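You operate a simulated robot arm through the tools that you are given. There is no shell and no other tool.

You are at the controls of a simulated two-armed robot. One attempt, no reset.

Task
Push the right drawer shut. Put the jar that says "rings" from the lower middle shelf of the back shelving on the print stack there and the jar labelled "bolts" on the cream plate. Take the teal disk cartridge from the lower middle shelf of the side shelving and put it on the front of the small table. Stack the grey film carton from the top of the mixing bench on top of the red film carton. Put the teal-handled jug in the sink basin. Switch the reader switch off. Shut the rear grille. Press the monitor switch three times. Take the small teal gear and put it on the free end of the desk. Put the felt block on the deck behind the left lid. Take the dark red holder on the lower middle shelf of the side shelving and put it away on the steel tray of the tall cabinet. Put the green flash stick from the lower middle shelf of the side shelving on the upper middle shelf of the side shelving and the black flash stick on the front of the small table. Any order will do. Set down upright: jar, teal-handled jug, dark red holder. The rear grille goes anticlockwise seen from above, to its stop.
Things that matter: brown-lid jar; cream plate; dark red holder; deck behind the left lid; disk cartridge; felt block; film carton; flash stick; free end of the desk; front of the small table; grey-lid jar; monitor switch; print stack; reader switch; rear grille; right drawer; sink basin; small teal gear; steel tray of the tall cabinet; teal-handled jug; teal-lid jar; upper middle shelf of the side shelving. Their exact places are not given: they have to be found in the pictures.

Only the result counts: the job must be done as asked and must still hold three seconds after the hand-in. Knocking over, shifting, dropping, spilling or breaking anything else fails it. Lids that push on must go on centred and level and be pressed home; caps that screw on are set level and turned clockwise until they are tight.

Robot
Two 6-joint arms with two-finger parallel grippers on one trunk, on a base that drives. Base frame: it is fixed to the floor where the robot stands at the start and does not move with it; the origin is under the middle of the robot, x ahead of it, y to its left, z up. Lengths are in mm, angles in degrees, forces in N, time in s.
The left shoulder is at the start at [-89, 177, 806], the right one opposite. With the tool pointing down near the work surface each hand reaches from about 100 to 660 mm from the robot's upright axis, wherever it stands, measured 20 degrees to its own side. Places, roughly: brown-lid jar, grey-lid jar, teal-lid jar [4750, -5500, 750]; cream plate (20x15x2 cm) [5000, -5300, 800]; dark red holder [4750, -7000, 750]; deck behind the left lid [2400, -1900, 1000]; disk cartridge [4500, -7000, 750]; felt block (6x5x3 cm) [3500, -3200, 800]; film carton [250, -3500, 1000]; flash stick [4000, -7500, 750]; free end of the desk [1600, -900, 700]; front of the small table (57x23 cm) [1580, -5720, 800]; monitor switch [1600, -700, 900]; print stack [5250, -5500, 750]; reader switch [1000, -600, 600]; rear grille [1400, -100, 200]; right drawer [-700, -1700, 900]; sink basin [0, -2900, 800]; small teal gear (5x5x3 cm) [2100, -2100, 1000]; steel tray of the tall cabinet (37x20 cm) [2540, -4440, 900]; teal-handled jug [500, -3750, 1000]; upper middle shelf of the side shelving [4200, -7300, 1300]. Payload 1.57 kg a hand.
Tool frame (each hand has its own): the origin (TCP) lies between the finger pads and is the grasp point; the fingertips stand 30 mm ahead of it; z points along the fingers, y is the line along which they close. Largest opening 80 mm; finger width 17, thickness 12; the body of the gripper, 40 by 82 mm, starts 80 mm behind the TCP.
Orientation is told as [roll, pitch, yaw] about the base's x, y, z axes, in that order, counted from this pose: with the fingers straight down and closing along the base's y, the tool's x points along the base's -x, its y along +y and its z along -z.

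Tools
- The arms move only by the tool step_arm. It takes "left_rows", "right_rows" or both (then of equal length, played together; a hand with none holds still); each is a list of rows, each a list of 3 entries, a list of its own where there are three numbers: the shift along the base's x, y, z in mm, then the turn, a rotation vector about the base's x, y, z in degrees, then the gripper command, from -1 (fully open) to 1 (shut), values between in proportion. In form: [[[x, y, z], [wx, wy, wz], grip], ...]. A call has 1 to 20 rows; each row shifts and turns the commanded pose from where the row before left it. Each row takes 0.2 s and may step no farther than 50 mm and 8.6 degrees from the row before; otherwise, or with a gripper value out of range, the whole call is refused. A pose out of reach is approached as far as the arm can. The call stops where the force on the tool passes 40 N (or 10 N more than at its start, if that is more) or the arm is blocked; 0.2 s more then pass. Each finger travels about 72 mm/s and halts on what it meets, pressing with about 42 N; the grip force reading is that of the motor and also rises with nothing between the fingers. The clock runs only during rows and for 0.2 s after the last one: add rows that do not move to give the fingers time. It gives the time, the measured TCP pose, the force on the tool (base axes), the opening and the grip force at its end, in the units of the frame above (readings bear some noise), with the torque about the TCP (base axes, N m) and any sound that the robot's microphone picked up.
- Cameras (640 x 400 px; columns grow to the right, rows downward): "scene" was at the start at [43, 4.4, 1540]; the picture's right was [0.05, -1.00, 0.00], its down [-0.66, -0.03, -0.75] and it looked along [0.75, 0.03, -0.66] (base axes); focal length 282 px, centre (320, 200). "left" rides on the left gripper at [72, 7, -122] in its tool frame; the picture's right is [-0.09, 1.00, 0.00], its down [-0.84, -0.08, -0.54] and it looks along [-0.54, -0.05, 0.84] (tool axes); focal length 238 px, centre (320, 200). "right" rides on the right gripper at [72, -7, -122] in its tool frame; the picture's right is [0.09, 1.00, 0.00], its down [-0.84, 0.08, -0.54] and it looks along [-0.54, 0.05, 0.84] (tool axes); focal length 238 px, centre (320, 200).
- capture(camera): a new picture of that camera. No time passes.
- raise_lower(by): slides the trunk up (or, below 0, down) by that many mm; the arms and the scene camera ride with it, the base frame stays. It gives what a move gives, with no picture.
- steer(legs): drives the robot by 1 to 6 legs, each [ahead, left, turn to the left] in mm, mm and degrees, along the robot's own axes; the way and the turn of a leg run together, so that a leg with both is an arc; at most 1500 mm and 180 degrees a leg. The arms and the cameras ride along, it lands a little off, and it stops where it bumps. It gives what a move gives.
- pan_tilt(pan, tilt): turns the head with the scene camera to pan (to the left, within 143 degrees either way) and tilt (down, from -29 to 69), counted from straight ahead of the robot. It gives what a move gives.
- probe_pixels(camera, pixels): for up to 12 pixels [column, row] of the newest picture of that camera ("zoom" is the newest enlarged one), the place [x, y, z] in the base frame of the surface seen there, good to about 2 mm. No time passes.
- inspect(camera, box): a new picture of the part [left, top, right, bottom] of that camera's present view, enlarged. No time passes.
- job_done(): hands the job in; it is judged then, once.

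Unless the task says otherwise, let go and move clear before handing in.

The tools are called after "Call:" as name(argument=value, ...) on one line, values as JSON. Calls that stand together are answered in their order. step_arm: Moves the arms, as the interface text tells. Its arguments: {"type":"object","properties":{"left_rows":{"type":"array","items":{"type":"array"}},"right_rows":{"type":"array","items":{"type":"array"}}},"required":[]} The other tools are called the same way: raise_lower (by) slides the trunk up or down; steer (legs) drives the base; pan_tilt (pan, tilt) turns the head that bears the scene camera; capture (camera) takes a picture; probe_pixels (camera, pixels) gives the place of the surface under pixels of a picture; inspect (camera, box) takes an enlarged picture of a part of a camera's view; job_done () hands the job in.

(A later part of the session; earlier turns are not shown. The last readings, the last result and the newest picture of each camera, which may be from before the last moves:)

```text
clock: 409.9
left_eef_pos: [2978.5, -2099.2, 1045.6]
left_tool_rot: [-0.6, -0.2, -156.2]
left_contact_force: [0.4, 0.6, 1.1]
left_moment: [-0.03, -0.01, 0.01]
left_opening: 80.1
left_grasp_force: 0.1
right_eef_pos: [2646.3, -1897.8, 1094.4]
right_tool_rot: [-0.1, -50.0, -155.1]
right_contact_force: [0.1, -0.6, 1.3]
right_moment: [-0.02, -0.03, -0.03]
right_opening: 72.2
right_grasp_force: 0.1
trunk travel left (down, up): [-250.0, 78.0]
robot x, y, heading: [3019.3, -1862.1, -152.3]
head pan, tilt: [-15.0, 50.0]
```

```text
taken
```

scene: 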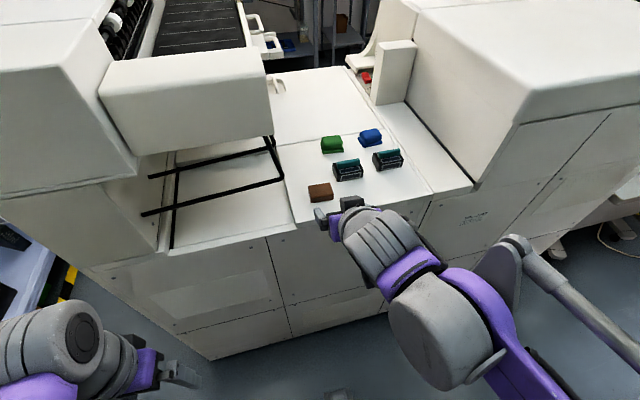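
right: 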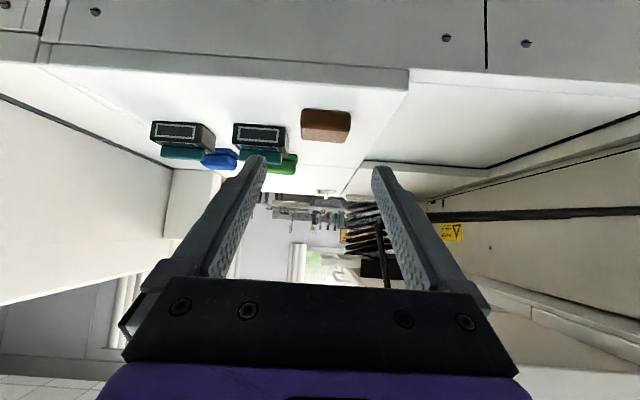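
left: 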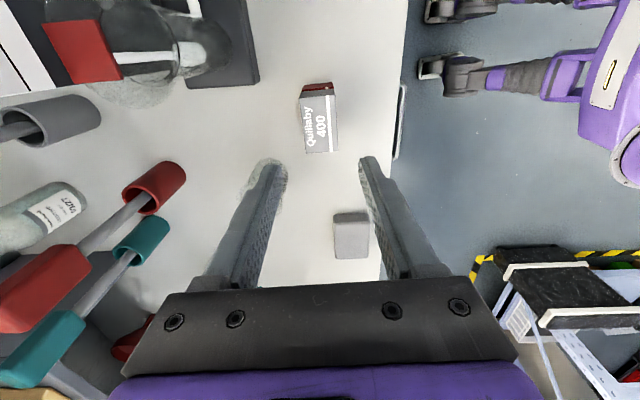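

The felt block lies on the deck. Fold the right arm, leave the alley the way I came, and exit the corridor.

Call:
step_arm(right_rows=[[[7, 3.7, -9], [3.87, -7.37, 0], -1], [[7, 3.7, -9], [3.87, -7.37, 0], -1], [[7, 3.7, -9], [3.87, -7.37, 0], -1], [[7, 3.7, -9], [3.87, -7.37, 0], -1], [[7, 3.7, -9], [3.87, -7.37, 0], -1], [[7, 3.7, -9], [3.87, -7.37, 0], -1], [[0, 0, 0], [0, 0, 2.5], -1]])

Call:
steer(legs=[[0, 752, 0]])

Call:
pan_tilt(pan=0, tilt=35)

Call:
capture(camera="scene")

```text
clock: 411.5
left_eef_pos: [2979.9, -2098.0, 1046.0]
left_tool_rot: [-0.7, -0.1, -156.2]
left_contact_force: [-0.1, -0.4, -0.3]
left_moment: [-0.02, 0.02, -0.02]
left_opening: 79.9
left_grasp_force: 0.1
right_eef_pos: [2690.1, -1874.2, 1043.6]
right_tool_rot: [-2.2, 0.0, -151.6]
right_contact_force: [1.8, -0.2, 0.0]
right_moment: [0.0, 0.0, 0.04]
right_opening: 79.9
right_grasp_force: 0.1
trunk travel left (down, up): [-250.0, 78.0]
robot x, y, heading: [3020.0, -1865.7, -152.4]
head pan, tilt: [-15.0, 50.0]
```

```text
clock: 418.5
left_eef_pos: [3319.0, -2756.7, 1046.1]
left_tool_rot: [-0.6, -0.1, -156.9]
left_contact_force: [0.3, -0.2, -0.1]
left_moment: [-0.01, 0.02, 0.03]
left_opening: 80.3
left_grasp_force: 0.0
right_eef_pos: [3031.3, -2530.5, 1043.3]
right_tool_rot: [-2.1, -0.1, -152.2]
right_contact_force: [-0.2, -0.2, -0.6]
right_moment: [-0.04, 0.01, -0.06]
right_opening: 80.0
right_grasp_force: 0.1
trunk travel left (down, up): [-250.0, 78.0]
robot x, y, heading: [3362.7, -2520.0, -152.9]
head pan, tilt: [-15.0, 50.0]
```

```text
clock: 419.2
left_eef_pos: [3319.2, -2756.9, 1045.8]
left_tool_rot: [-0.6, -0.2, -156.8]
left_contact_force: [0.7, 0.3, 0.0]
left_moment: [-0.03, 0.01, 0.03]
left_opening: 80.2
left_grasp_force: 0.0
right_eef_pos: [3031.3, -2531.5, 1042.7]
right_tool_rot: [-2.2, -0.2, -152.2]
right_contact_force: [0.0, 0.5, -0.3]
right_moment: [-0.03, 0.02, 0.02]
right_opening: 80.1
right_grasp_force: 0.1
trunk travel left (down, up): [-250.0, 78.0]
robot x, y, heading: [3361.8, -2522.9, -153.0]
head pan, tilt: [0.0, 35.0]
```

```text
taken
```

scene: 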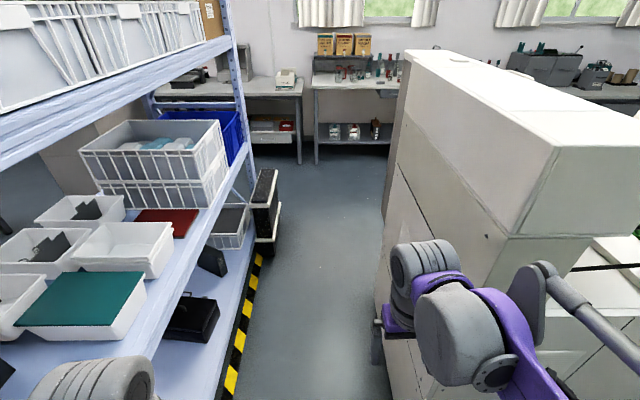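

Aligned with the corridor. Drive out to the aisle.

Call:
steer(legs=[[0, 0, 0.7], [1200, 0, 0], [1050, 0, 0], [0, 0, 90]])

Call:
pan_tilt(pan=0, tilt=20)

Call:
capture(camera="scene")

```text
clock: 434.3
left_eef_pos: [1666.3, -3668.6, 1046.0]
left_tool_rot: [-0.6, -0.1, -65.1]
left_contact_force: [-0.3, -0.2, -0.3]
left_moment: [0.02, 0.0, -0.03]
left_opening: 80.0
left_grasp_force: 0.2
right_eef_pos: [1449.6, -3963.9, 1043.3]
right_tool_rot: [-2.3, -0.1, -60.4]
right_contact_force: [0.6, 0.4, 0.5]
right_moment: [-0.01, -0.02, 0.0]
right_opening: 80.2
right_grasp_force: 0.1
trunk travel left (down, up): [-250.0, 78.0]
robot x, y, heading: [1431.4, -3630.8, -61.2]
head pan, tilt: [0.0, 35.0]
```

```text
clock: 435.1
left_eef_pos: [1667.0, -3668.9, 1047.1]
left_tool_rot: [-0.6, 0.0, -65.0]
left_contact_force: [-0.3, -0.5, 0.7]
left_moment: [-0.01, 0.0, -0.01]
left_opening: 79.8
left_grasp_force: 0.0
right_eef_pos: [1448.8, -3962.7, 1044.6]
right_tool_rot: [-2.2, 0.0, -60.4]
right_contact_force: [0.1, -0.4, 0.1]
right_moment: [0.02, -0.04, -0.02]
right_opening: 80.1
right_grasp_force: 0.1
trunk travel left (down, up): [-250.0, 78.0]
robot x, y, heading: [1426.8, -3632.6, -61.2]
head pan, tilt: [0.0, 20.0]
```

```text
taken
```

scene: 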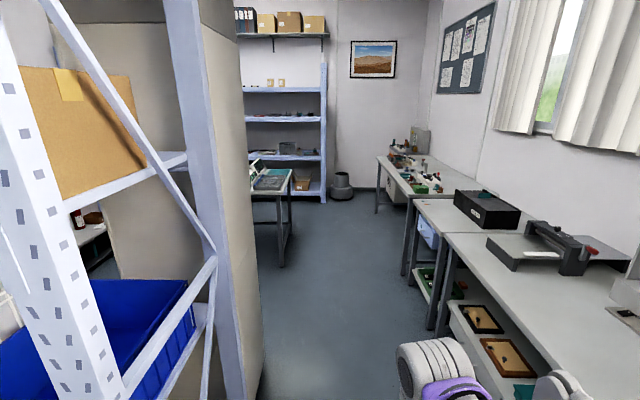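

The far area is ahead: a middle table, the far blue shelving, benches on the right. Drive on 1300 mm and look around.

Call:
steer(legs=[[0, 0, -1], [1350, 0, 0]])

Call:
pan_tilt(pan=0, tilt=20)

Call:
capture(camera="scene")

Call:
pan_tilt(pan=60, tilt=20)

Call:
capture(camera="scene")

Call:
pan_tilt(pan=120, tilt=20)

Call:
capture(camera="scene")

Call:
pan_tilt(pan=-60, tilt=30)

Call:
capture(camera="scene")

```text
clock: 442.2
left_eef_pos: [2301.4, -4866.5, 1046.6]
left_tool_rot: [-0.6, 0.0, -65.8]
left_contact_force: [0.8, -0.4, -0.3]
left_moment: [0.01, 0.0, 0.0]
left_opening: 80.1
left_grasp_force: 0.0
right_eef_pos: [2082.0, -5158.0, 1043.9]
right_tool_rot: [-2.2, -0.1, -61.1]
right_contact_force: [0.5, -0.2, 0.2]
right_moment: [-0.02, 0.0, 0.0]
right_opening: 79.8
right_grasp_force: 0.1
trunk travel left (down, up): [-250.0, 78.0]
robot x, y, heading: [2069.3, -4828.2, -61.9]
head pan, tilt: [0.0, 20.0]
```

```text
clock: 442.8
left_eef_pos: [2301.9, -4866.1, 1045.4]
left_tool_rot: [-0.5, 0.0, -65.7]
left_contact_force: [0.8, 0.6, 0.8]
left_moment: [0.0, -0.02, 0.03]
left_opening: 80.0
left_grasp_force: 0.0
right_eef_pos: [2082.3, -5158.4, 1044.0]
right_tool_rot: [-2.3, -0.1, -61.1]
right_contact_force: [-0.6, -0.4, 0.4]
right_moment: [0.0, 0.02, 0.02]
right_opening: 80.1
right_grasp_force: 0.0
trunk travel left (down, up): [-250.0, 78.0]
robot x, y, heading: [2070.0, -4825.7, -61.9]
head pan, tilt: [0.0, 20.0]
```

```text
taken
```

scene: 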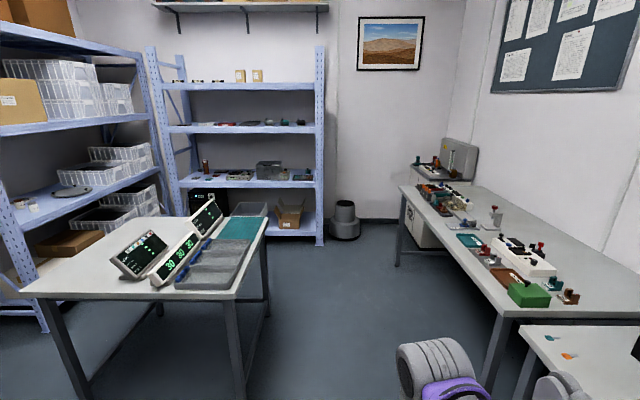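

```text
clock: 444.1
left_eef_pos: [2302.5, -4865.0, 1047.0]
left_tool_rot: [-0.6, -0.1, -65.8]
left_contact_force: [-0.2, 0.8, 0.0]
left_moment: [0.03, -0.04, 0.03]
left_opening: 80.0
left_grasp_force: 0.1
right_eef_pos: [2081.9, -5157.9, 1043.7]
right_tool_rot: [-2.2, -0.1, -61.1]
right_contact_force: [0.8, -0.2, 0.0]
right_moment: [0.02, 0.03, 0.0]
right_opening: 79.9
right_grasp_force: 0.1
trunk travel left (down, up): [-250.0, 78.0]
robot x, y, heading: [2067.5, -4823.0, -61.7]
head pan, tilt: [60.0, 20.0]
```

```text
taken
```

scene: 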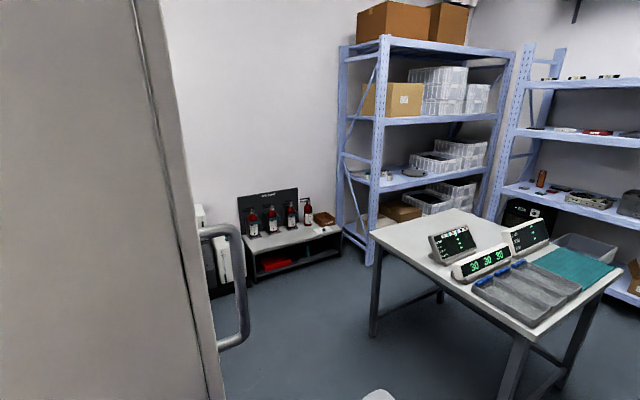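

```text
clock: 445.4
left_eef_pos: [2303.3, -4865.4, 1046.2]
left_tool_rot: [-0.6, -0.1, -65.6]
left_contact_force: [-1.3, -0.7, -0.4]
left_moment: [0.0, 0.0, 0.03]
left_opening: 79.8
left_grasp_force: 0.2
right_eef_pos: [2082.0, -5157.2, 1044.4]
right_tool_rot: [-2.2, -0.1, -61.1]
right_contact_force: [-0.4, -0.2, -0.1]
right_moment: [-0.02, 0.0, 0.01]
right_opening: 80.0
right_grasp_force: 0.0
trunk travel left (down, up): [-250.0, 78.0]
robot x, y, heading: [2065.3, -4828.0, -61.8]
head pan, tilt: [120.0, 20.0]
```

```text
taken
```

scene: 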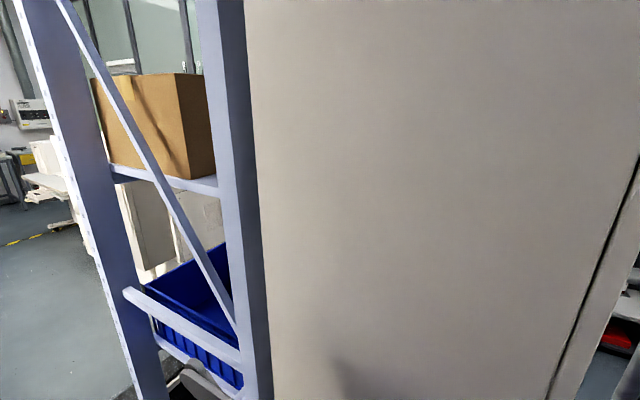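

```text
clock: 448.1
left_eef_pos: [2303.1, -4865.0, 1045.4]
left_tool_rot: [-0.6, -0.1, -65.7]
left_contact_force: [0.4, 0.9, 0.6]
left_moment: [0.02, 0.01, 0.02]
left_opening: 80.2
left_grasp_force: 0.1
right_eef_pos: [2081.8, -5158.3, 1043.3]
right_tool_rot: [-2.3, -0.1, -61.1]
right_contact_force: [-0.6, -0.2, -0.2]
right_moment: [0.01, 0.01, 0.03]
right_opening: 79.8
right_grasp_force: 0.0
trunk travel left (down, up): [-250.0, 78.0]
robot x, y, heading: [2066.7, -4822.9, -61.8]
head pan, tilt: [-60.0, 30.0]
```

```text
taken
```

scene: 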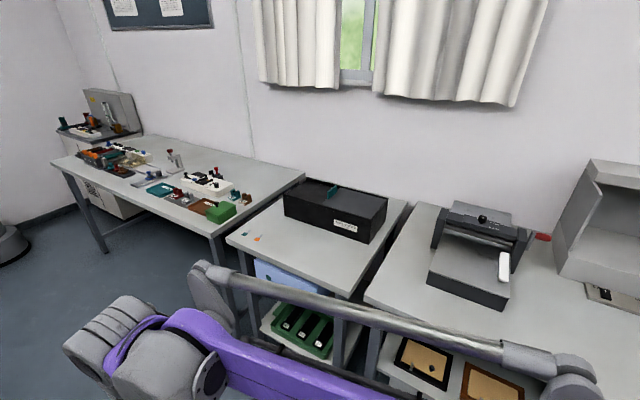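

Layout is clear: tall cabinet beside me (left), small table in the right bench line, back shelving left-far, side shelving straight ahead at the far wall. I'll advance and look at the tall cabinet and shelves.

Call:
steer(legs=[[700, 0, 0]])

Call:
pan_tilt(pan=125, tilt=25)

Call:
capture(camera="scene")

Call:
pan_tilt(pan=50, tilt=25)

Call:
capture(camera="scene")

Call:
pan_tilt(pan=0, tilt=25)

Call:
capture(camera="scene")

```text
clock: 451.9
left_eef_pos: [2642.1, -5489.4, 1045.6]
left_tool_rot: [-0.5, -0.1, -65.3]
left_contact_force: [-0.1, 0.7, 0.0]
left_moment: [0.04, 0.02, 0.01]
left_opening: 80.3
left_grasp_force: 0.0
right_eef_pos: [2423.5, -5783.9, 1043.5]
right_tool_rot: [-2.1, -0.1, -60.7]
right_contact_force: [-0.6, -1.4, 0.1]
right_moment: [-0.04, -0.01, 0.02]
right_opening: 80.1
right_grasp_force: 0.0
trunk travel left (down, up): [-250.0, 78.0]
robot x, y, heading: [2404.1, -5456.2, -61.5]
head pan, tilt: [-60.0, 30.0]
```

```text
clock: 454.7
left_eef_pos: [2640.7, -5490.4, 1046.1]
left_tool_rot: [-0.6, -0.1, -65.2]
left_contact_force: [0.9, 0.5, 0.1]
left_moment: [-0.01, 0.0, -0.04]
left_opening: 79.9
left_grasp_force: 0.1
right_eef_pos: [2423.7, -5782.4, 1043.5]
right_tool_rot: [-2.3, -0.1, -60.7]
right_contact_force: [0.0, -0.1, -0.4]
right_moment: [0.01, 0.01, 0.04]
right_opening: 80.0
right_grasp_force: 0.0
trunk travel left (down, up): [-250.0, 78.0]
robot x, y, heading: [2409.5, -5453.1, -61.5]
head pan, tilt: [125.0, 25.0]
```

```text
taken
```

scene: 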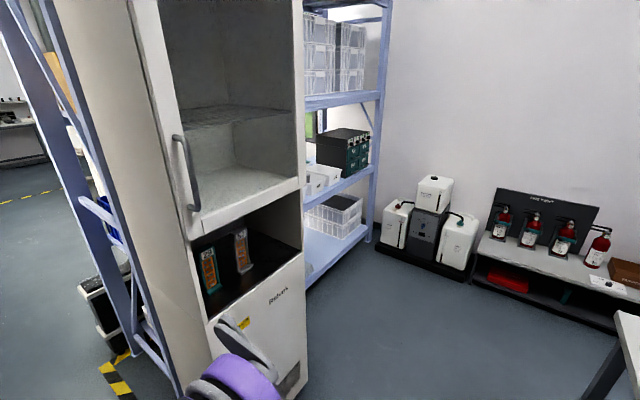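

```text
clock: 456.2
left_eef_pos: [2641.8, -5488.0, 1045.9]
left_tool_rot: [-0.7, -0.1, -65.3]
left_contact_force: [-0.9, -0.9, 0.4]
left_moment: [-0.01, 0.0, -0.01]
left_opening: 79.9
left_grasp_force: 0.1
right_eef_pos: [2422.7, -5783.2, 1044.7]
right_tool_rot: [-2.1, -0.1, -60.6]
right_contact_force: [0.3, 0.2, 0.4]
right_moment: [0.0, -0.01, -0.02]
right_opening: 80.0
right_grasp_force: 0.1
trunk travel left (down, up): [-250.0, 78.0]
robot x, y, heading: [2404.3, -5454.5, -61.3]
head pan, tilt: [50.0, 25.0]
```

```text
taken
```

scene: 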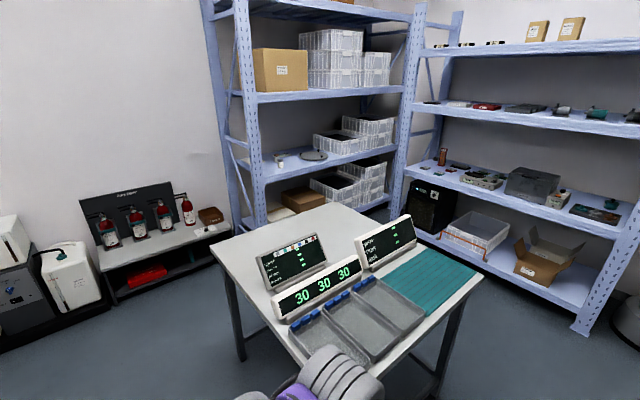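

```text
clock: 457.4
left_eef_pos: [2642.0, -5489.6, 1046.2]
left_tool_rot: [-0.6, -0.2, -65.3]
left_contact_force: [-0.6, 0.2, 0.1]
left_moment: [-0.01, 0.01, -0.05]
left_opening: 80.3
left_grasp_force: 0.0
right_eef_pos: [2423.1, -5783.8, 1044.8]
right_tool_rot: [-2.2, -0.2, -60.7]
right_contact_force: [-0.3, 0.3, 1.1]
right_moment: [0.02, 0.01, 0.02]
right_opening: 80.1
right_grasp_force: 0.1
trunk travel left (down, up): [-250.0, 78.0]
robot x, y, heading: [2402.7, -5451.8, -61.5]
head pan, tilt: [0.0, 25.0]
```

```text
taken
```

scene: 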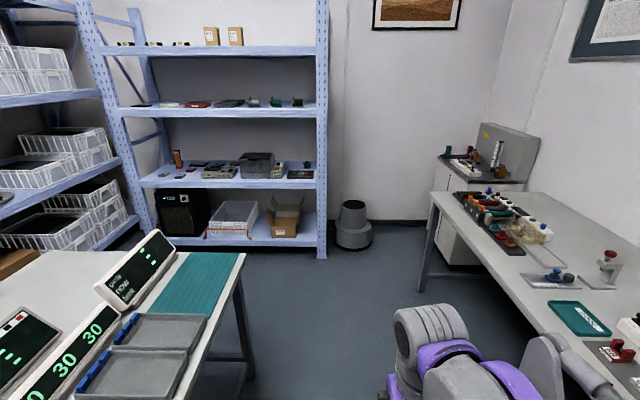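

Tall cabinet: open lower niche with other holders on a dark tray. Side shelving is straight ahead with items on its lower middle shelf. Probing for path and shelf geometry.

Call:
probe_pixels(camera="scene", pixels=[[245, 258], [190, 398], [250, 370], [430, 195], [420, 288], [318, 250], [230, 180], [300, 110], [230, 110], [140, 180], [355, 240], [590, 380]])

Call:
inspect(camera="scene", box=[90, 80, 340, 260])

```text
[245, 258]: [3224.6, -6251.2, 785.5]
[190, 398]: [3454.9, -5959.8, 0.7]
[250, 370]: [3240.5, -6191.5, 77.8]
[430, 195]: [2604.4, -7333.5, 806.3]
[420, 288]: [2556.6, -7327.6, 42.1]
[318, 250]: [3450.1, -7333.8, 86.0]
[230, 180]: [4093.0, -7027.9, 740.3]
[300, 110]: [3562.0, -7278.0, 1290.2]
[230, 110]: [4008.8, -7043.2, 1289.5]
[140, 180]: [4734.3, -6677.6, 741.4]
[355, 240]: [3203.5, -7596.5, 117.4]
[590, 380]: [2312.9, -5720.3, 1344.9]
```

```text
2.22 times, centred on (215, 170) of scene
```

zoom: 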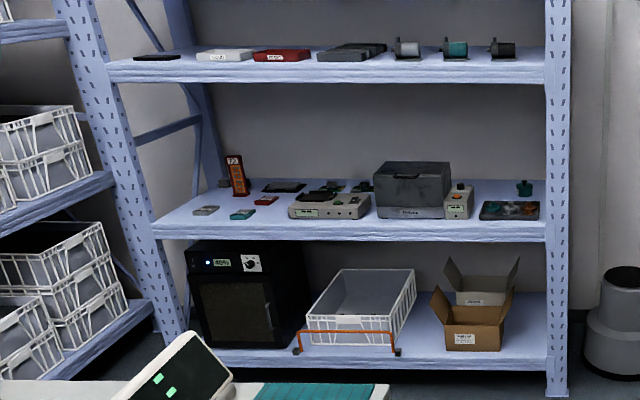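

Side shelving front is at s≈8110, lower middle shelf z≈740, upper middle z≈1290. I'll drive past the table and stand before the shelving.

Call:
steer(legs=[[0, -160, -0.8], [1500, 0, 0], [120, 0, 0], [0, 800, 0]])

Call:
pan_tilt(pan=5, tilt=40)

Call:
capture(camera="scene")

```text
clock: 474.6
left_eef_pos: [4011.7, -6600.1, 1046.2]
left_tool_rot: [-0.6, -0.1, -63.3]
left_contact_force: [0.4, -0.6, -0.2]
left_moment: [0.01, -0.01, 0.01]
left_opening: 80.2
left_grasp_force: 0.1
right_eef_pos: [3803.2, -6901.3, 1044.1]
right_tool_rot: [-2.3, -0.1, -58.7]
right_contact_force: [-0.2, -0.9, 0.4]
right_moment: [0.03, 0.01, 0.0]
right_opening: 80.2
right_grasp_force: 0.0
trunk travel left (down, up): [-250.0, 78.0]
robot x, y, heading: [3772.6, -6571.3, -59.5]
head pan, tilt: [0.0, 25.0]
```

```text
clock: 475.4
left_eef_pos: [4011.7, -6599.4, 1046.1]
left_tool_rot: [-0.6, -0.1, -63.3]
left_contact_force: [0.4, 0.0, 0.9]
left_moment: [0.0, 0.03, -0.02]
left_opening: 79.8
left_grasp_force: 0.1
right_eef_pos: [3803.4, -6900.8, 1043.2]
right_tool_rot: [-2.2, -0.1, -58.7]
right_contact_force: [0.0, 0.4, 0.2]
right_moment: [-0.01, 0.0, 0.01]
right_opening: 79.6
right_grasp_force: 0.0
trunk travel left (down, up): [-250.0, 78.0]
robot x, y, heading: [3777.1, -6569.0, -59.5]
head pan, tilt: [5.0, 40.0]
```

```text
taken
```

scene: 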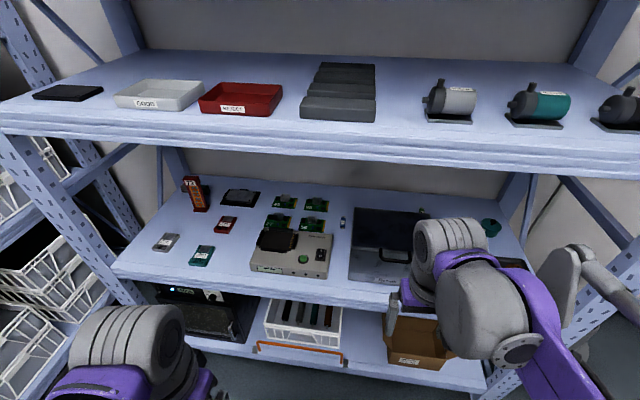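

Zooming in on the lower middle shelf.

Call:
inspect(camera="scene", box=[120, 165, 360, 315])

Call:
inspect(camera="scene", box=[330, 180, 540, 310])

```text
2.67 times, centred on (240, 240) of scene
```

zoom: 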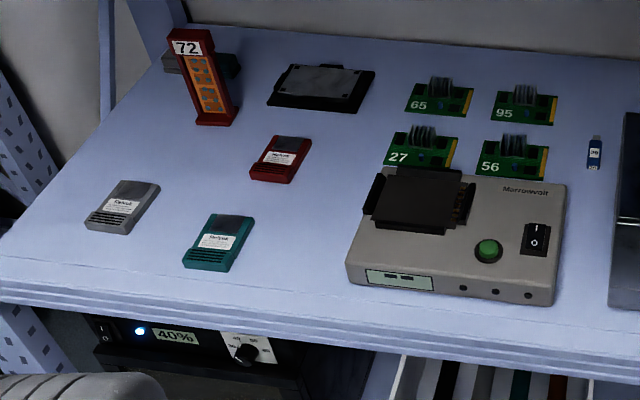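

```text
3.05 times, centred on (435, 245) of scene
```

zoom: 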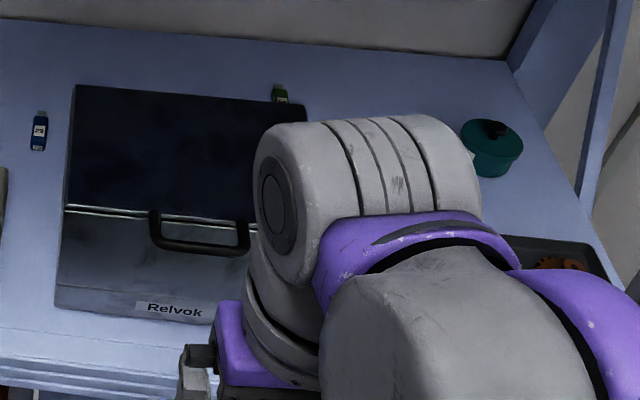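

Identified: dark red holder "72" (zoom 200,75), cartridges grey/teal/red, a blue flash stick at right, a green one behind the black case. I'll move the right arm aside to see the rest.

Call:
step_arm(right_rows=[[[-40, 0, 0], [0, 0, 0], -1], [[-40, 0, 0], [0, 0, 0], -1], [[-40, 0, 0], [0, 0, 0], -1], [[-40, 10, 0], [0, 0, 0], -1], [[-40, 10, 0], [0, 0, 0], -1], [[-20, 30, 0], [0, 0, 0], -1], [[-10, 40, 0], [0, 0, 0], -1]])

Call:
pan_tilt(pan=-15, tilt=40)

Call:
capture(camera="scene")

Call:
inspect(camera="scene", box=[320, 170, 620, 310])

```text
clock: 477.0
left_eef_pos: [4012.1, -6599.5, 1045.0]
left_tool_rot: [-0.8, -0.2, -63.4]
left_contact_force: [0.7, 0.1, -0.3]
left_moment: [-0.03, 0.04, 0.01]
left_opening: 80.0
left_grasp_force: 0.0
right_eef_pos: [3573.4, -6807.1, 1044.3]
right_tool_rot: [-2.2, -0.1, -58.7]
right_contact_force: [0.1, 0.2, 0.1]
right_moment: [-0.02, 0.02, 0.01]
right_opening: 79.9
right_grasp_force: 0.1
trunk travel left (down, up): [-250.0, 78.0]
robot x, y, heading: [3772.7, -6567.5, -59.3]
head pan, tilt: [5.0, 40.0]
```

```text
clock: 477.8
left_eef_pos: [4011.4, -6599.8, 1046.9]
left_tool_rot: [-0.6, -0.1, -63.4]
left_contact_force: [-0.6, 0.2, -0.3]
left_moment: [-0.02, -0.01, 0.0]
left_opening: 79.8
left_grasp_force: 0.0
right_eef_pos: [3572.9, -6809.3, 1045.2]
right_tool_rot: [-2.2, -0.2, -58.7]
right_contact_force: [0.1, 0.1, 0.3]
right_moment: [0.02, -0.03, 0.0]
right_opening: 80.1
right_grasp_force: 0.2
trunk travel left (down, up): [-250.0, 78.0]
robot x, y, heading: [3773.8, -6569.6, -59.3]
head pan, tilt: [-15.0, 40.0]
```

```text
taken
```

scene: 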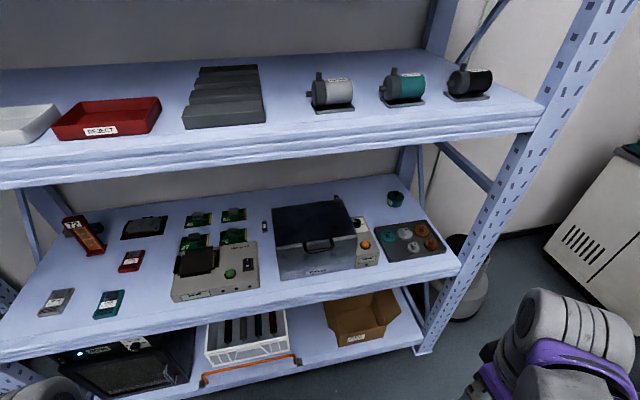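

```text
2.13 times, centred on (470, 240) of scene
```

zoom: 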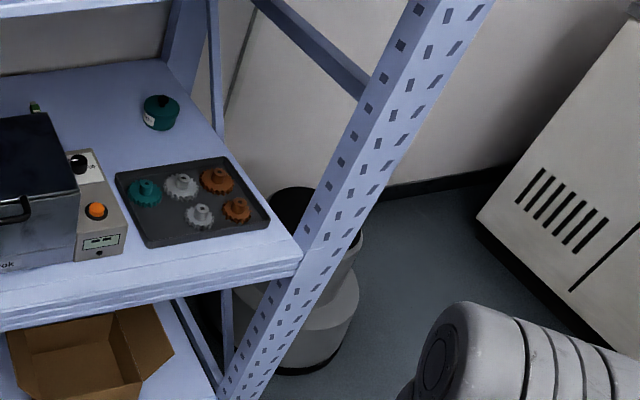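

Call:
inspect(camera="scene", box=[230, 170, 400, 280])

Call:
inspect(camera="scene", box=[40, 190, 260, 330])

```text
3.64 times, centred on (315, 225) of scene
```

zoom: 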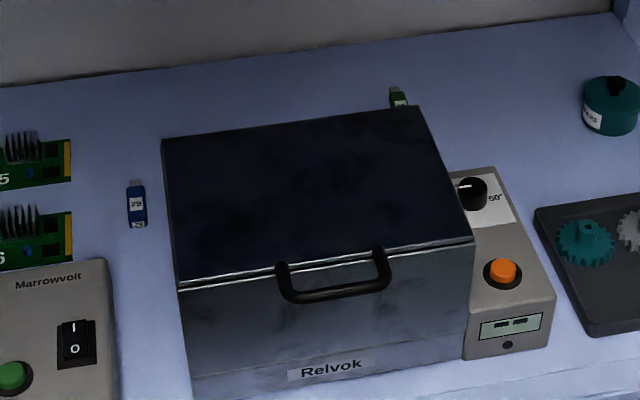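

```text
2.86 times, centred on (150, 260) of scene
```

zoom: 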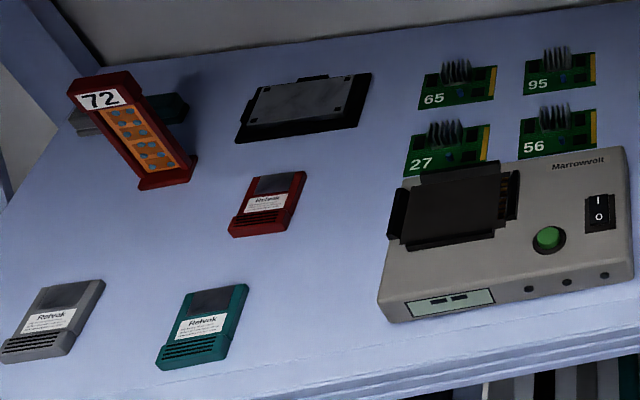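

The black flash stick isn't visible yet; it may be behind the case. Move right for another viewpoint.

Call:
steer(legs=[[0, -450, -2.5]])

Call:
pan_tilt(pan=10, tilt=35)

Call:
capture(camera="scene")

Call:
inspect(camera="scene", box=[180, 150, 400, 280])

```text
clock: 482.2
left_eef_pos: [3619.8, -6827.3, 1046.1]
left_tool_rot: [-0.6, 0.0, -66.1]
left_contact_force: [0.4, -0.1, -0.7]
left_moment: [0.01, 0.01, -0.02]
left_opening: 80.0
left_grasp_force: 0.1
right_eef_pos: [3172.9, -7016.1, 1045.1]
right_tool_rot: [-2.2, -0.2, -61.5]
right_contact_force: [-0.2, 0.3, -0.2]
right_moment: [-0.02, -0.02, 0.0]
right_opening: 79.8
right_grasp_force: 0.0
trunk travel left (down, up): [-250.0, 78.0]
robot x, y, heading: [3387.3, -6787.9, -62.0]
head pan, tilt: [-15.0, 40.0]
```

```text
clock: 483.1
left_eef_pos: [3621.2, -6828.0, 1045.6]
left_tool_rot: [-0.6, -0.2, -66.2]
left_contact_force: [1.3, -1.5, -0.1]
left_moment: [0.01, 0.01, 0.02]
left_opening: 80.0
left_grasp_force: 0.1
right_eef_pos: [3173.3, -7016.5, 1044.4]
right_tool_rot: [-2.3, -0.1, -61.4]
right_contact_force: [-0.3, -0.2, 0.1]
right_moment: [0.03, 0.0, -0.01]
right_opening: 79.8
right_grasp_force: 0.1
trunk travel left (down, up): [-250.0, 78.0]
robot x, y, heading: [3379.0, -6788.7, -62.2]
head pan, tilt: [10.0, 35.0]
```

```text
taken
```

scene: 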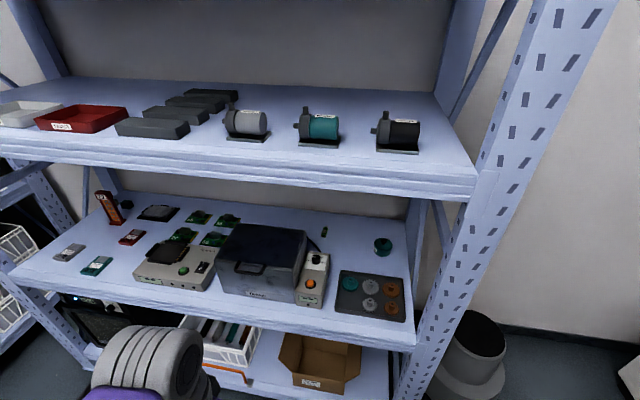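

```text
2.91 times, centred on (290, 215) of scene
```

zoom: 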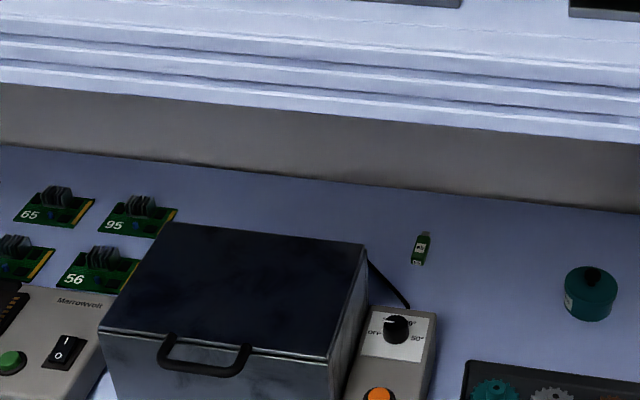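

The green stick is at zoom (421,248). The black one may be hidden behind the case; I'll probe and then look with a wrist camera from above.

Call:
probe_pixels(camera="zoom", pixels=[[421, 248], [418, 262], [425, 236], [180, 230], [360, 245], [340, 345], [110, 325], [430, 315], [370, 200], [250, 200], [500, 250], [590, 300]])

Call:
probe_pixels(camera="scene", pixels=[[300, 180], [300, 190], [440, 178], [300, 145], [410, 330], [60, 170], [250, 100], [330, 90]])

```text
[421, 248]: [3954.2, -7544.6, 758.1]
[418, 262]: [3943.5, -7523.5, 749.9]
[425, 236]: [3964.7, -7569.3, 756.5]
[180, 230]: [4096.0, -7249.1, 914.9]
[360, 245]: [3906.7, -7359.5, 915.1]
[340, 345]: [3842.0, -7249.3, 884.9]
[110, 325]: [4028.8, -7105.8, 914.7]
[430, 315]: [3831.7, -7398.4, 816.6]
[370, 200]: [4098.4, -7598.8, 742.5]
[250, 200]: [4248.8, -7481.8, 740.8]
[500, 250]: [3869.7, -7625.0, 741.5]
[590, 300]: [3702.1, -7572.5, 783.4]
```

```text
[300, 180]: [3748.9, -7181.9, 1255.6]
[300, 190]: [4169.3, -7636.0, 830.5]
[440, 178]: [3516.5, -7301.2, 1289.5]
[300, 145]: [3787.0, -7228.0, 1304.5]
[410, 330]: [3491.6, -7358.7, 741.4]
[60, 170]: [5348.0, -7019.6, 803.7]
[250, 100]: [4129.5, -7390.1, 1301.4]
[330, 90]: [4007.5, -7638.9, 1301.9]
```

The shelf is 530 mm deep; the case (top z 915) hides the strip behind it. I'll drive close in front of the case and look steeply over it.

Call:
steer(legs=[[0, 310, 0], [230, 0, 0]])

Call:
pan_tilt(pan=0, tilt=50)

Call:
capture(camera="scene")

```text
clock: 487.8
left_eef_pos: [4009.8, -6880.9, 1046.1]
left_tool_rot: [-0.6, -0.2, -65.8]
left_contact_force: [0.6, -0.1, 0.2]
left_moment: [0.02, -0.01, 0.02]
left_opening: 80.2
left_grasp_force: 0.0
right_eef_pos: [3561.1, -7068.9, 1043.9]
right_tool_rot: [-2.3, 0.0, -61.3]
right_contact_force: [-0.5, -0.6, 0.1]
right_moment: [0.01, 0.01, 0.01]
right_opening: 79.6
right_grasp_force: 0.0
trunk travel left (down, up): [-250.0, 78.0]
robot x, y, heading: [3771.8, -6838.0, -61.9]
head pan, tilt: [10.0, 35.0]
```

```text
clock: 488.6
left_eef_pos: [4010.0, -6880.4, 1045.7]
left_tool_rot: [-0.6, 0.0, -65.9]
left_contact_force: [0.2, -0.2, -0.2]
left_moment: [0.04, -0.02, -0.04]
left_opening: 80.2
left_grasp_force: 0.0
right_eef_pos: [3561.6, -7068.5, 1045.0]
right_tool_rot: [-2.2, -0.1, -61.4]
right_contact_force: [0.1, -0.3, 0.4]
right_moment: [0.04, -0.01, -0.01]
right_opening: 80.0
right_grasp_force: 0.0
trunk travel left (down, up): [-250.0, 78.0]
robot x, y, heading: [3771.4, -6840.9, -62.0]
head pan, tilt: [0.0, 50.0]
```

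```text
taken
```

scene: 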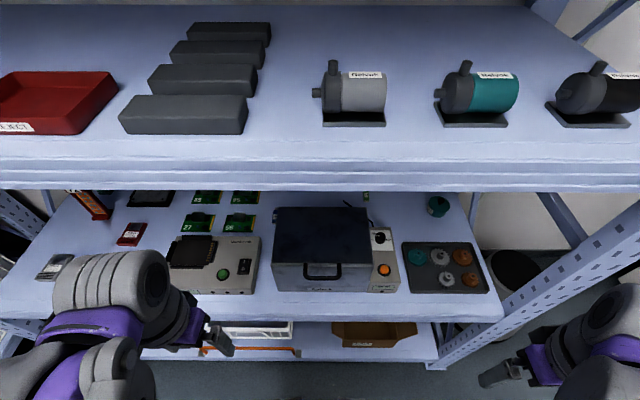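

The upper shelf edge blocks the view. Lower the trunk to look underneath it.

Call:
raise_lower(by=-180)

Call:
pan_tilt(pan=0, tilt=45)

Call:
capture(camera="scene")

Call:
inspect(camera="scene", box=[180, 60, 460, 240])

```text
clock: 490.6
left_eef_pos: [4008.0, -6881.1, 866.6]
left_tool_rot: [-0.6, -0.1, -65.9]
left_contact_force: [-0.6, -0.4, -0.5]
left_moment: [-0.02, -0.01, 0.01]
left_opening: 80.0
left_grasp_force: 0.0
right_eef_pos: [3560.8, -7068.7, 864.0]
right_tool_rot: [-2.2, -0.1, -61.3]
right_contact_force: [-0.7, -0.1, 0.2]
right_moment: [0.01, 0.01, 0.01]
right_opening: 79.8
right_grasp_force: 0.0
trunk travel left (down, up): [-70.0, 258.0]
robot x, y, heading: [3770.1, -6839.6, -62.0]
head pan, tilt: [0.0, 50.0]
```

```text
clock: 491.3
left_eef_pos: [4009.6, -6880.2, 865.7]
left_tool_rot: [-0.6, -0.2, -66.0]
left_contact_force: [0.1, -1.0, 0.1]
left_moment: [0.02, -0.02, 0.04]
left_opening: 80.2
left_grasp_force: 0.0
right_eef_pos: [3561.0, -7068.9, 865.5]
right_tool_rot: [-2.1, -0.1, -61.3]
right_contact_force: [0.8, 0.0, -0.1]
right_moment: [-0.01, 0.0, -0.03]
right_opening: 79.8
right_grasp_force: 0.1
trunk travel left (down, up): [-70.0, 258.0]
robot x, y, heading: [3769.4, -6841.7, -62.4]
head pan, tilt: [0.0, 45.0]
```

```text
taken
```

scene: 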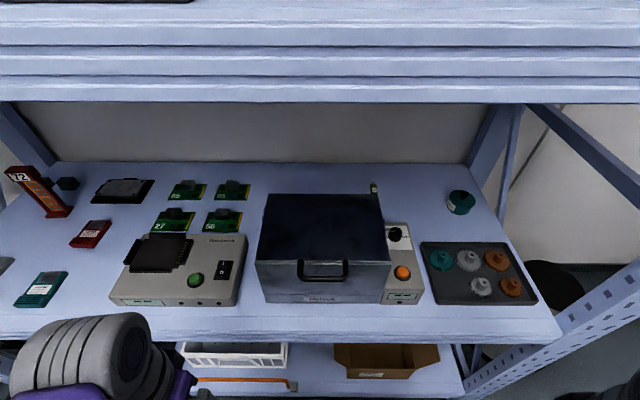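

```text
2.22 times, centred on (320, 150) of scene
```

zoom: 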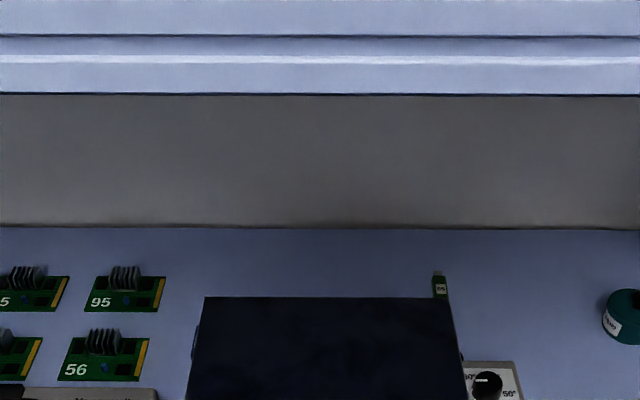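

I'll raise the trunk 100 mm and slide the right hand (tool down) over the right part of the shelf to look behind the case with its camera.

Call:
raise_lower(by=100)

Call:
step_arm(right_rows=[[[24.9, -29.3, -4], [1.0, 1.9, 0], -1], [[24.9, -29.3, -4], [0, 0, 0], -1], [[24.9, -29.3, -4], [0, 0, 0], -1], [[24.9, -29.3, -4], [0, 0, 0], -1], [[24.9, -29.3, -4], [0, 0, 0], -1], [[24.9, -29.3, -4], [0, 0, 0], -1], [[24.9, -29.3, -4], [0, 0, 0], -1], [[24.9, -29.3, -4], [0, 0, 0], -1], [[0, 0, 0], [0, 0, 0], -1]])

Call:
capture(camera="right")

Call:
capture(camera="scene")

```text
clock: 492.6
left_eef_pos: [4007.9, -6880.7, 965.9]
left_tool_rot: [-0.6, -0.2, -65.9]
left_contact_force: [0.0, 0.5, -0.7]
left_moment: [0.0, -0.02, -0.02]
left_opening: 80.1
left_grasp_force: 0.1
right_eef_pos: [3561.5, -7067.8, 965.8]
right_tool_rot: [-2.2, -0.1, -61.3]
right_contact_force: [-0.7, 0.3, 0.4]
right_moment: [-0.01, -0.03, -0.01]
right_opening: 80.0
right_grasp_force: 0.1
trunk travel left (down, up): [-170.0, 158.0]
robot x, y, heading: [3771.2, -6842.5, -61.9]
head pan, tilt: [0.0, 45.0]
```

```text
clock: 494.6
left_eef_pos: [4007.5, -6877.9, 966.9]
left_tool_rot: [-0.6, -0.2, -66.1]
left_contact_force: [0.1, 0.8, -1.1]
left_moment: [0.0, -0.01, 0.02]
left_opening: 80.2
left_grasp_force: 0.0
right_eef_pos: [3758.8, -7301.9, 930.8]
right_tool_rot: [-3.5, 1.5, -61.4]
right_contact_force: [0.5, -0.6, -0.1]
right_moment: [-0.02, -0.02, -0.02]
right_opening: 79.9
right_grasp_force: 0.1
trunk travel left (down, up): [-170.0, 158.0]
robot x, y, heading: [3774.5, -6839.1, -61.9]
head pan, tilt: [0.0, 45.0]
```

```text
taken
```

right: 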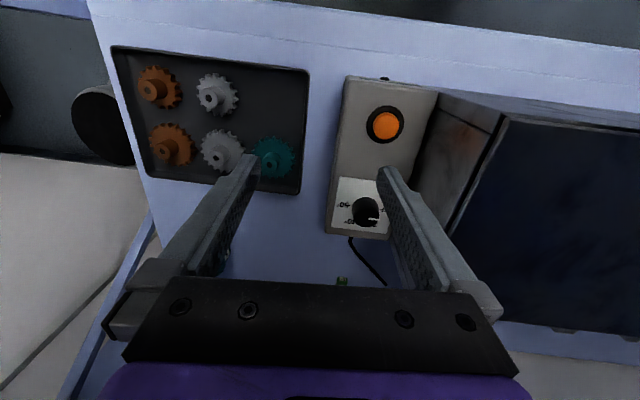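

```text
taken
```

scene: 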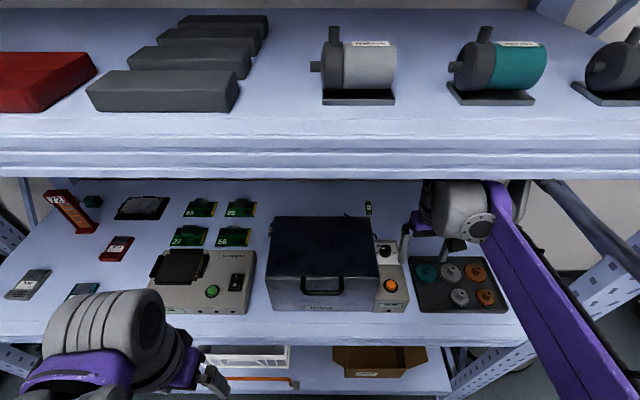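

The hand's tilt needs correcting, and to see behind the case I must look from above it. Fix tilt, lower the hand while raising the trunk, then strafe left so the hand passes over the case.

Call:
step_arm(right_rows=[[[0, 0, -20], [0.36, -3.79, 0], -1], [[0, 0, -20], [0, 0, 0], -1], [[0, 0, 0], [0, 0, 0], -1]])

Call:
raise_lower(by=80)

Call:
steer(legs=[[0, 215, 0]])

Call:
capture(camera="right")

Call:
capture(camera="scene")

```text
clock: 495.4
left_eef_pos: [4009.2, -6879.6, 966.9]
left_tool_rot: [-0.6, -0.1, -65.9]
left_contact_force: [0.2, 0.0, -0.1]
left_moment: [0.01, 0.02, -0.01]
left_opening: 80.0
left_grasp_force: 0.0
right_eef_pos: [3760.7, -7303.3, 891.9]
right_tool_rot: [0.1, 0.1, -61.3]
right_contact_force: [0.9, 0.1, -0.8]
right_moment: [0.0, -0.01, 0.0]
right_opening: 80.0
right_grasp_force: 0.1
trunk travel left (down, up): [-170.0, 158.0]
robot x, y, heading: [3774.8, -6842.8, -62.1]
head pan, tilt: [0.0, 45.0]
```

```text
clock: 496.5
left_eef_pos: [4008.6, -6880.8, 1049.6]
left_tool_rot: [-0.6, -0.3, -65.9]
left_contact_force: [-0.3, 0.1, -0.4]
left_moment: [-0.02, -0.05, -0.01]
left_opening: 80.0
left_grasp_force: 0.1
right_eef_pos: [3754.4, -7288.3, 930.5]
right_tool_rot: [0.1, -0.1, -61.2]
right_contact_force: [-0.3, -0.5, -0.1]
right_moment: [-0.02, -0.05, -0.01]
right_opening: 79.9
right_grasp_force: 0.1
trunk travel left (down, up): [-249.0, 79.0]
robot x, y, heading: [3773.2, -6842.0, -61.8]
head pan, tilt: [0.0, 45.0]
stopped: the arm was blocked; the commanded pose is now the measured one
```

```text
clock: 497.9
left_eef_pos: [4069.7, -6848.6, 1044.6]
left_tool_rot: [-0.6, -0.2, -66.1]
left_contact_force: [0.5, 0.0, 0.4]
left_moment: [-0.01, 0.03, 0.01]
left_opening: 79.9
left_grasp_force: 0.1
right_eef_pos: [3803.6, -7260.0, 928.2]
right_tool_rot: [-1.3, 0.0, -61.9]
right_contact_force: [-24.1, -9.8, 2.9]
right_moment: [-0.22, 0.51, -0.11]
right_opening: 55.6
right_grasp_force: 0.0
trunk travel left (down, up): [-249.0, 79.0]
robot x, y, heading: [3835.6, -6805.4, -62.1]
head pan, tilt: [0.0, 45.0]
stopped in leg 1: the force on the tool passed its limit at 48 N (the readings are from after the stop); the commanded pose is now the measured one
```

```text
taken
```

right: 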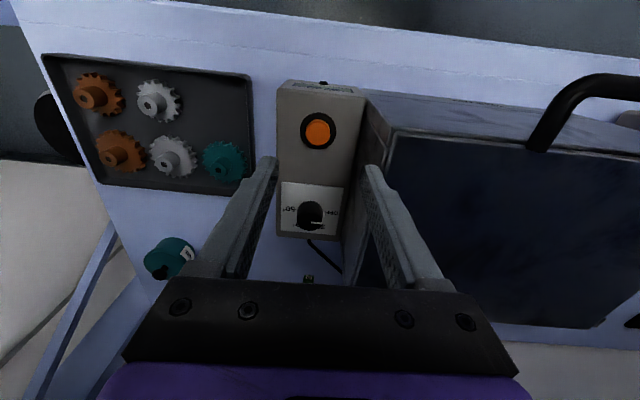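

```text
taken
```

scene: 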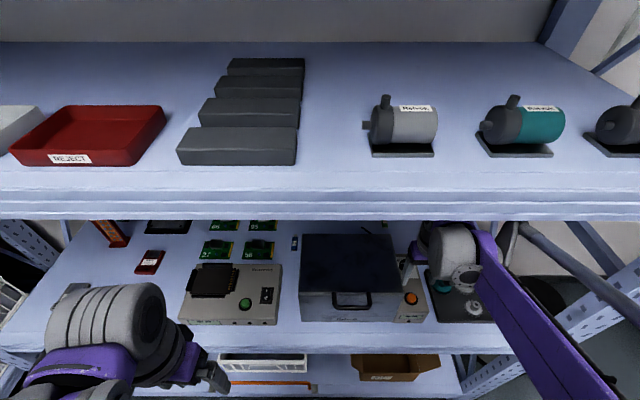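

I should have checked between moves: the trunk rise was blocked (wrist under the upper shelf) and the strafe pressed a finger on the case. Back off to the right at once and re-measure the case.

Call:
steer(legs=[[0, -40, 0]])

Call:
capture(camera="scene")

Call:
inspect(camera="scene", box=[270, 200, 450, 330])

```text
clock: 498.9
left_eef_pos: [4035.4, -6866.8, 1046.3]
left_tool_rot: [-0.6, -0.3, -66.0]
left_contact_force: [0.3, 0.0, 0.0]
left_moment: [0.01, -0.04, 0.0]
left_opening: 80.3
left_grasp_force: 0.0
right_eef_pos: [3774.2, -7276.7, 928.4]
right_tool_rot: [-1.0, 0.0, -61.5]
right_contact_force: [-0.1, -0.5, 0.2]
right_moment: [0.0, 0.02, 0.01]
right_opening: 79.9
right_grasp_force: 0.1
trunk travel left (down, up): [-249.0, 79.0]
robot x, y, heading: [3801.5, -6825.1, -62.3]
head pan, tilt: [0.0, 45.0]
```

```text
taken
```

scene: 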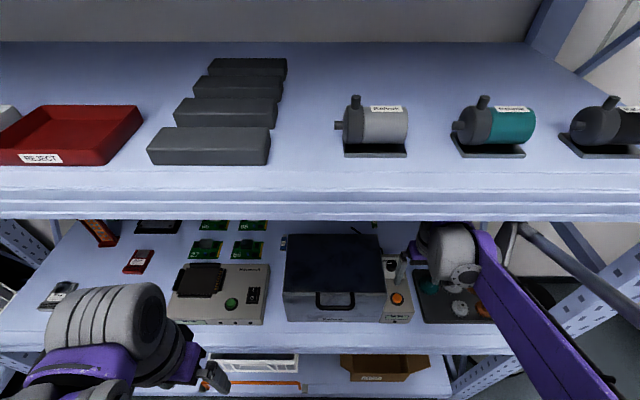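

```text
3.08 times, centred on (360, 265) of scene
```

zoom: 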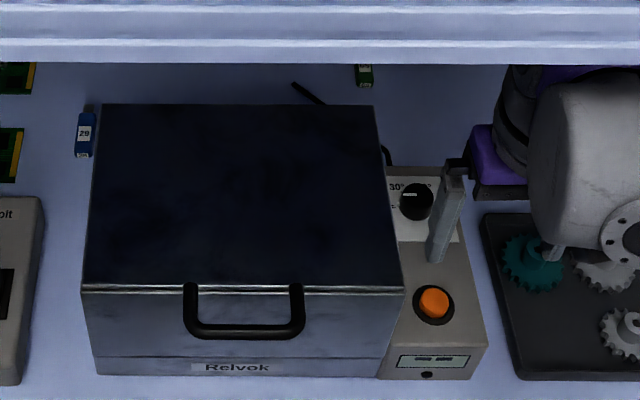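

Call:
probe_pixels(camera="zoom", pixels=[[105, 110], [368, 110], [398, 278], [90, 278], [235, 200], [85, 130], [475, 360], [385, 350], [100, 355], [380, 360], [430, 350], [363, 75]])

```text
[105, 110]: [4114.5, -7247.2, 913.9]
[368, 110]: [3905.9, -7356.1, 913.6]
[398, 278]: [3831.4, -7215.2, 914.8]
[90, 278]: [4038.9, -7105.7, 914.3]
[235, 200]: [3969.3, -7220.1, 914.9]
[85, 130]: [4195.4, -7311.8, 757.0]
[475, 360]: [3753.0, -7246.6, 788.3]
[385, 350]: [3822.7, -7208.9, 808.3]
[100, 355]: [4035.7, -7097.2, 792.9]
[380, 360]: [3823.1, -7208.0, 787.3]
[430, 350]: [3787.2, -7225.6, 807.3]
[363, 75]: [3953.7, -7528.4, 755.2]
```

The case corners are unchanged within a few millimetres. I'll withdraw the right hand carefully, then view behind the case from the far left instead.

Call:
step_arm(right_rows=[[[-20, 35, 0], [0, 0, 0], -1], [[-20, 35, 0], [0, 0, 0], -1], [[-20, 35, 0], [0, 0, 0], -1], [[-20, 35, 0], [0, 0, 0], -1], [[-20, 35, 0], [0, 0, 0], -1], [[-20, 35, 0], [0, 0, 0], -1], [[-20, 35, 0], [0, 0, 0], -1]])

Call:
capture(camera="scene")

```text
clock: 500.6
left_eef_pos: [4034.4, -6866.4, 1045.2]
left_tool_rot: [-0.7, -0.3, -66.0]
left_contact_force: [0.1, 0.6, 0.1]
left_moment: [0.02, 0.01, 0.0]
left_opening: 80.2
left_grasp_force: 0.0
right_eef_pos: [3633.1, -7030.2, 927.0]
right_tool_rot: [-0.9, -0.1, -61.6]
right_contact_force: [-0.1, -0.7, 0.4]
right_moment: [0.0, 0.0, -0.03]
right_opening: 80.0
right_grasp_force: 0.0
trunk travel left (down, up): [-249.0, 79.0]
robot x, y, heading: [3798.2, -6822.8, -62.0]
head pan, tilt: [0.0, 45.0]
```

```text
taken
```

scene: 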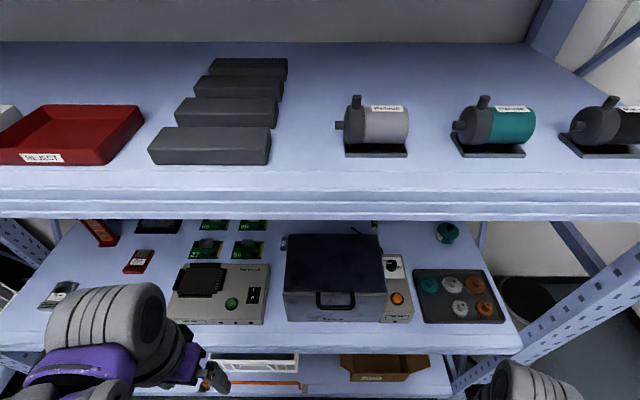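

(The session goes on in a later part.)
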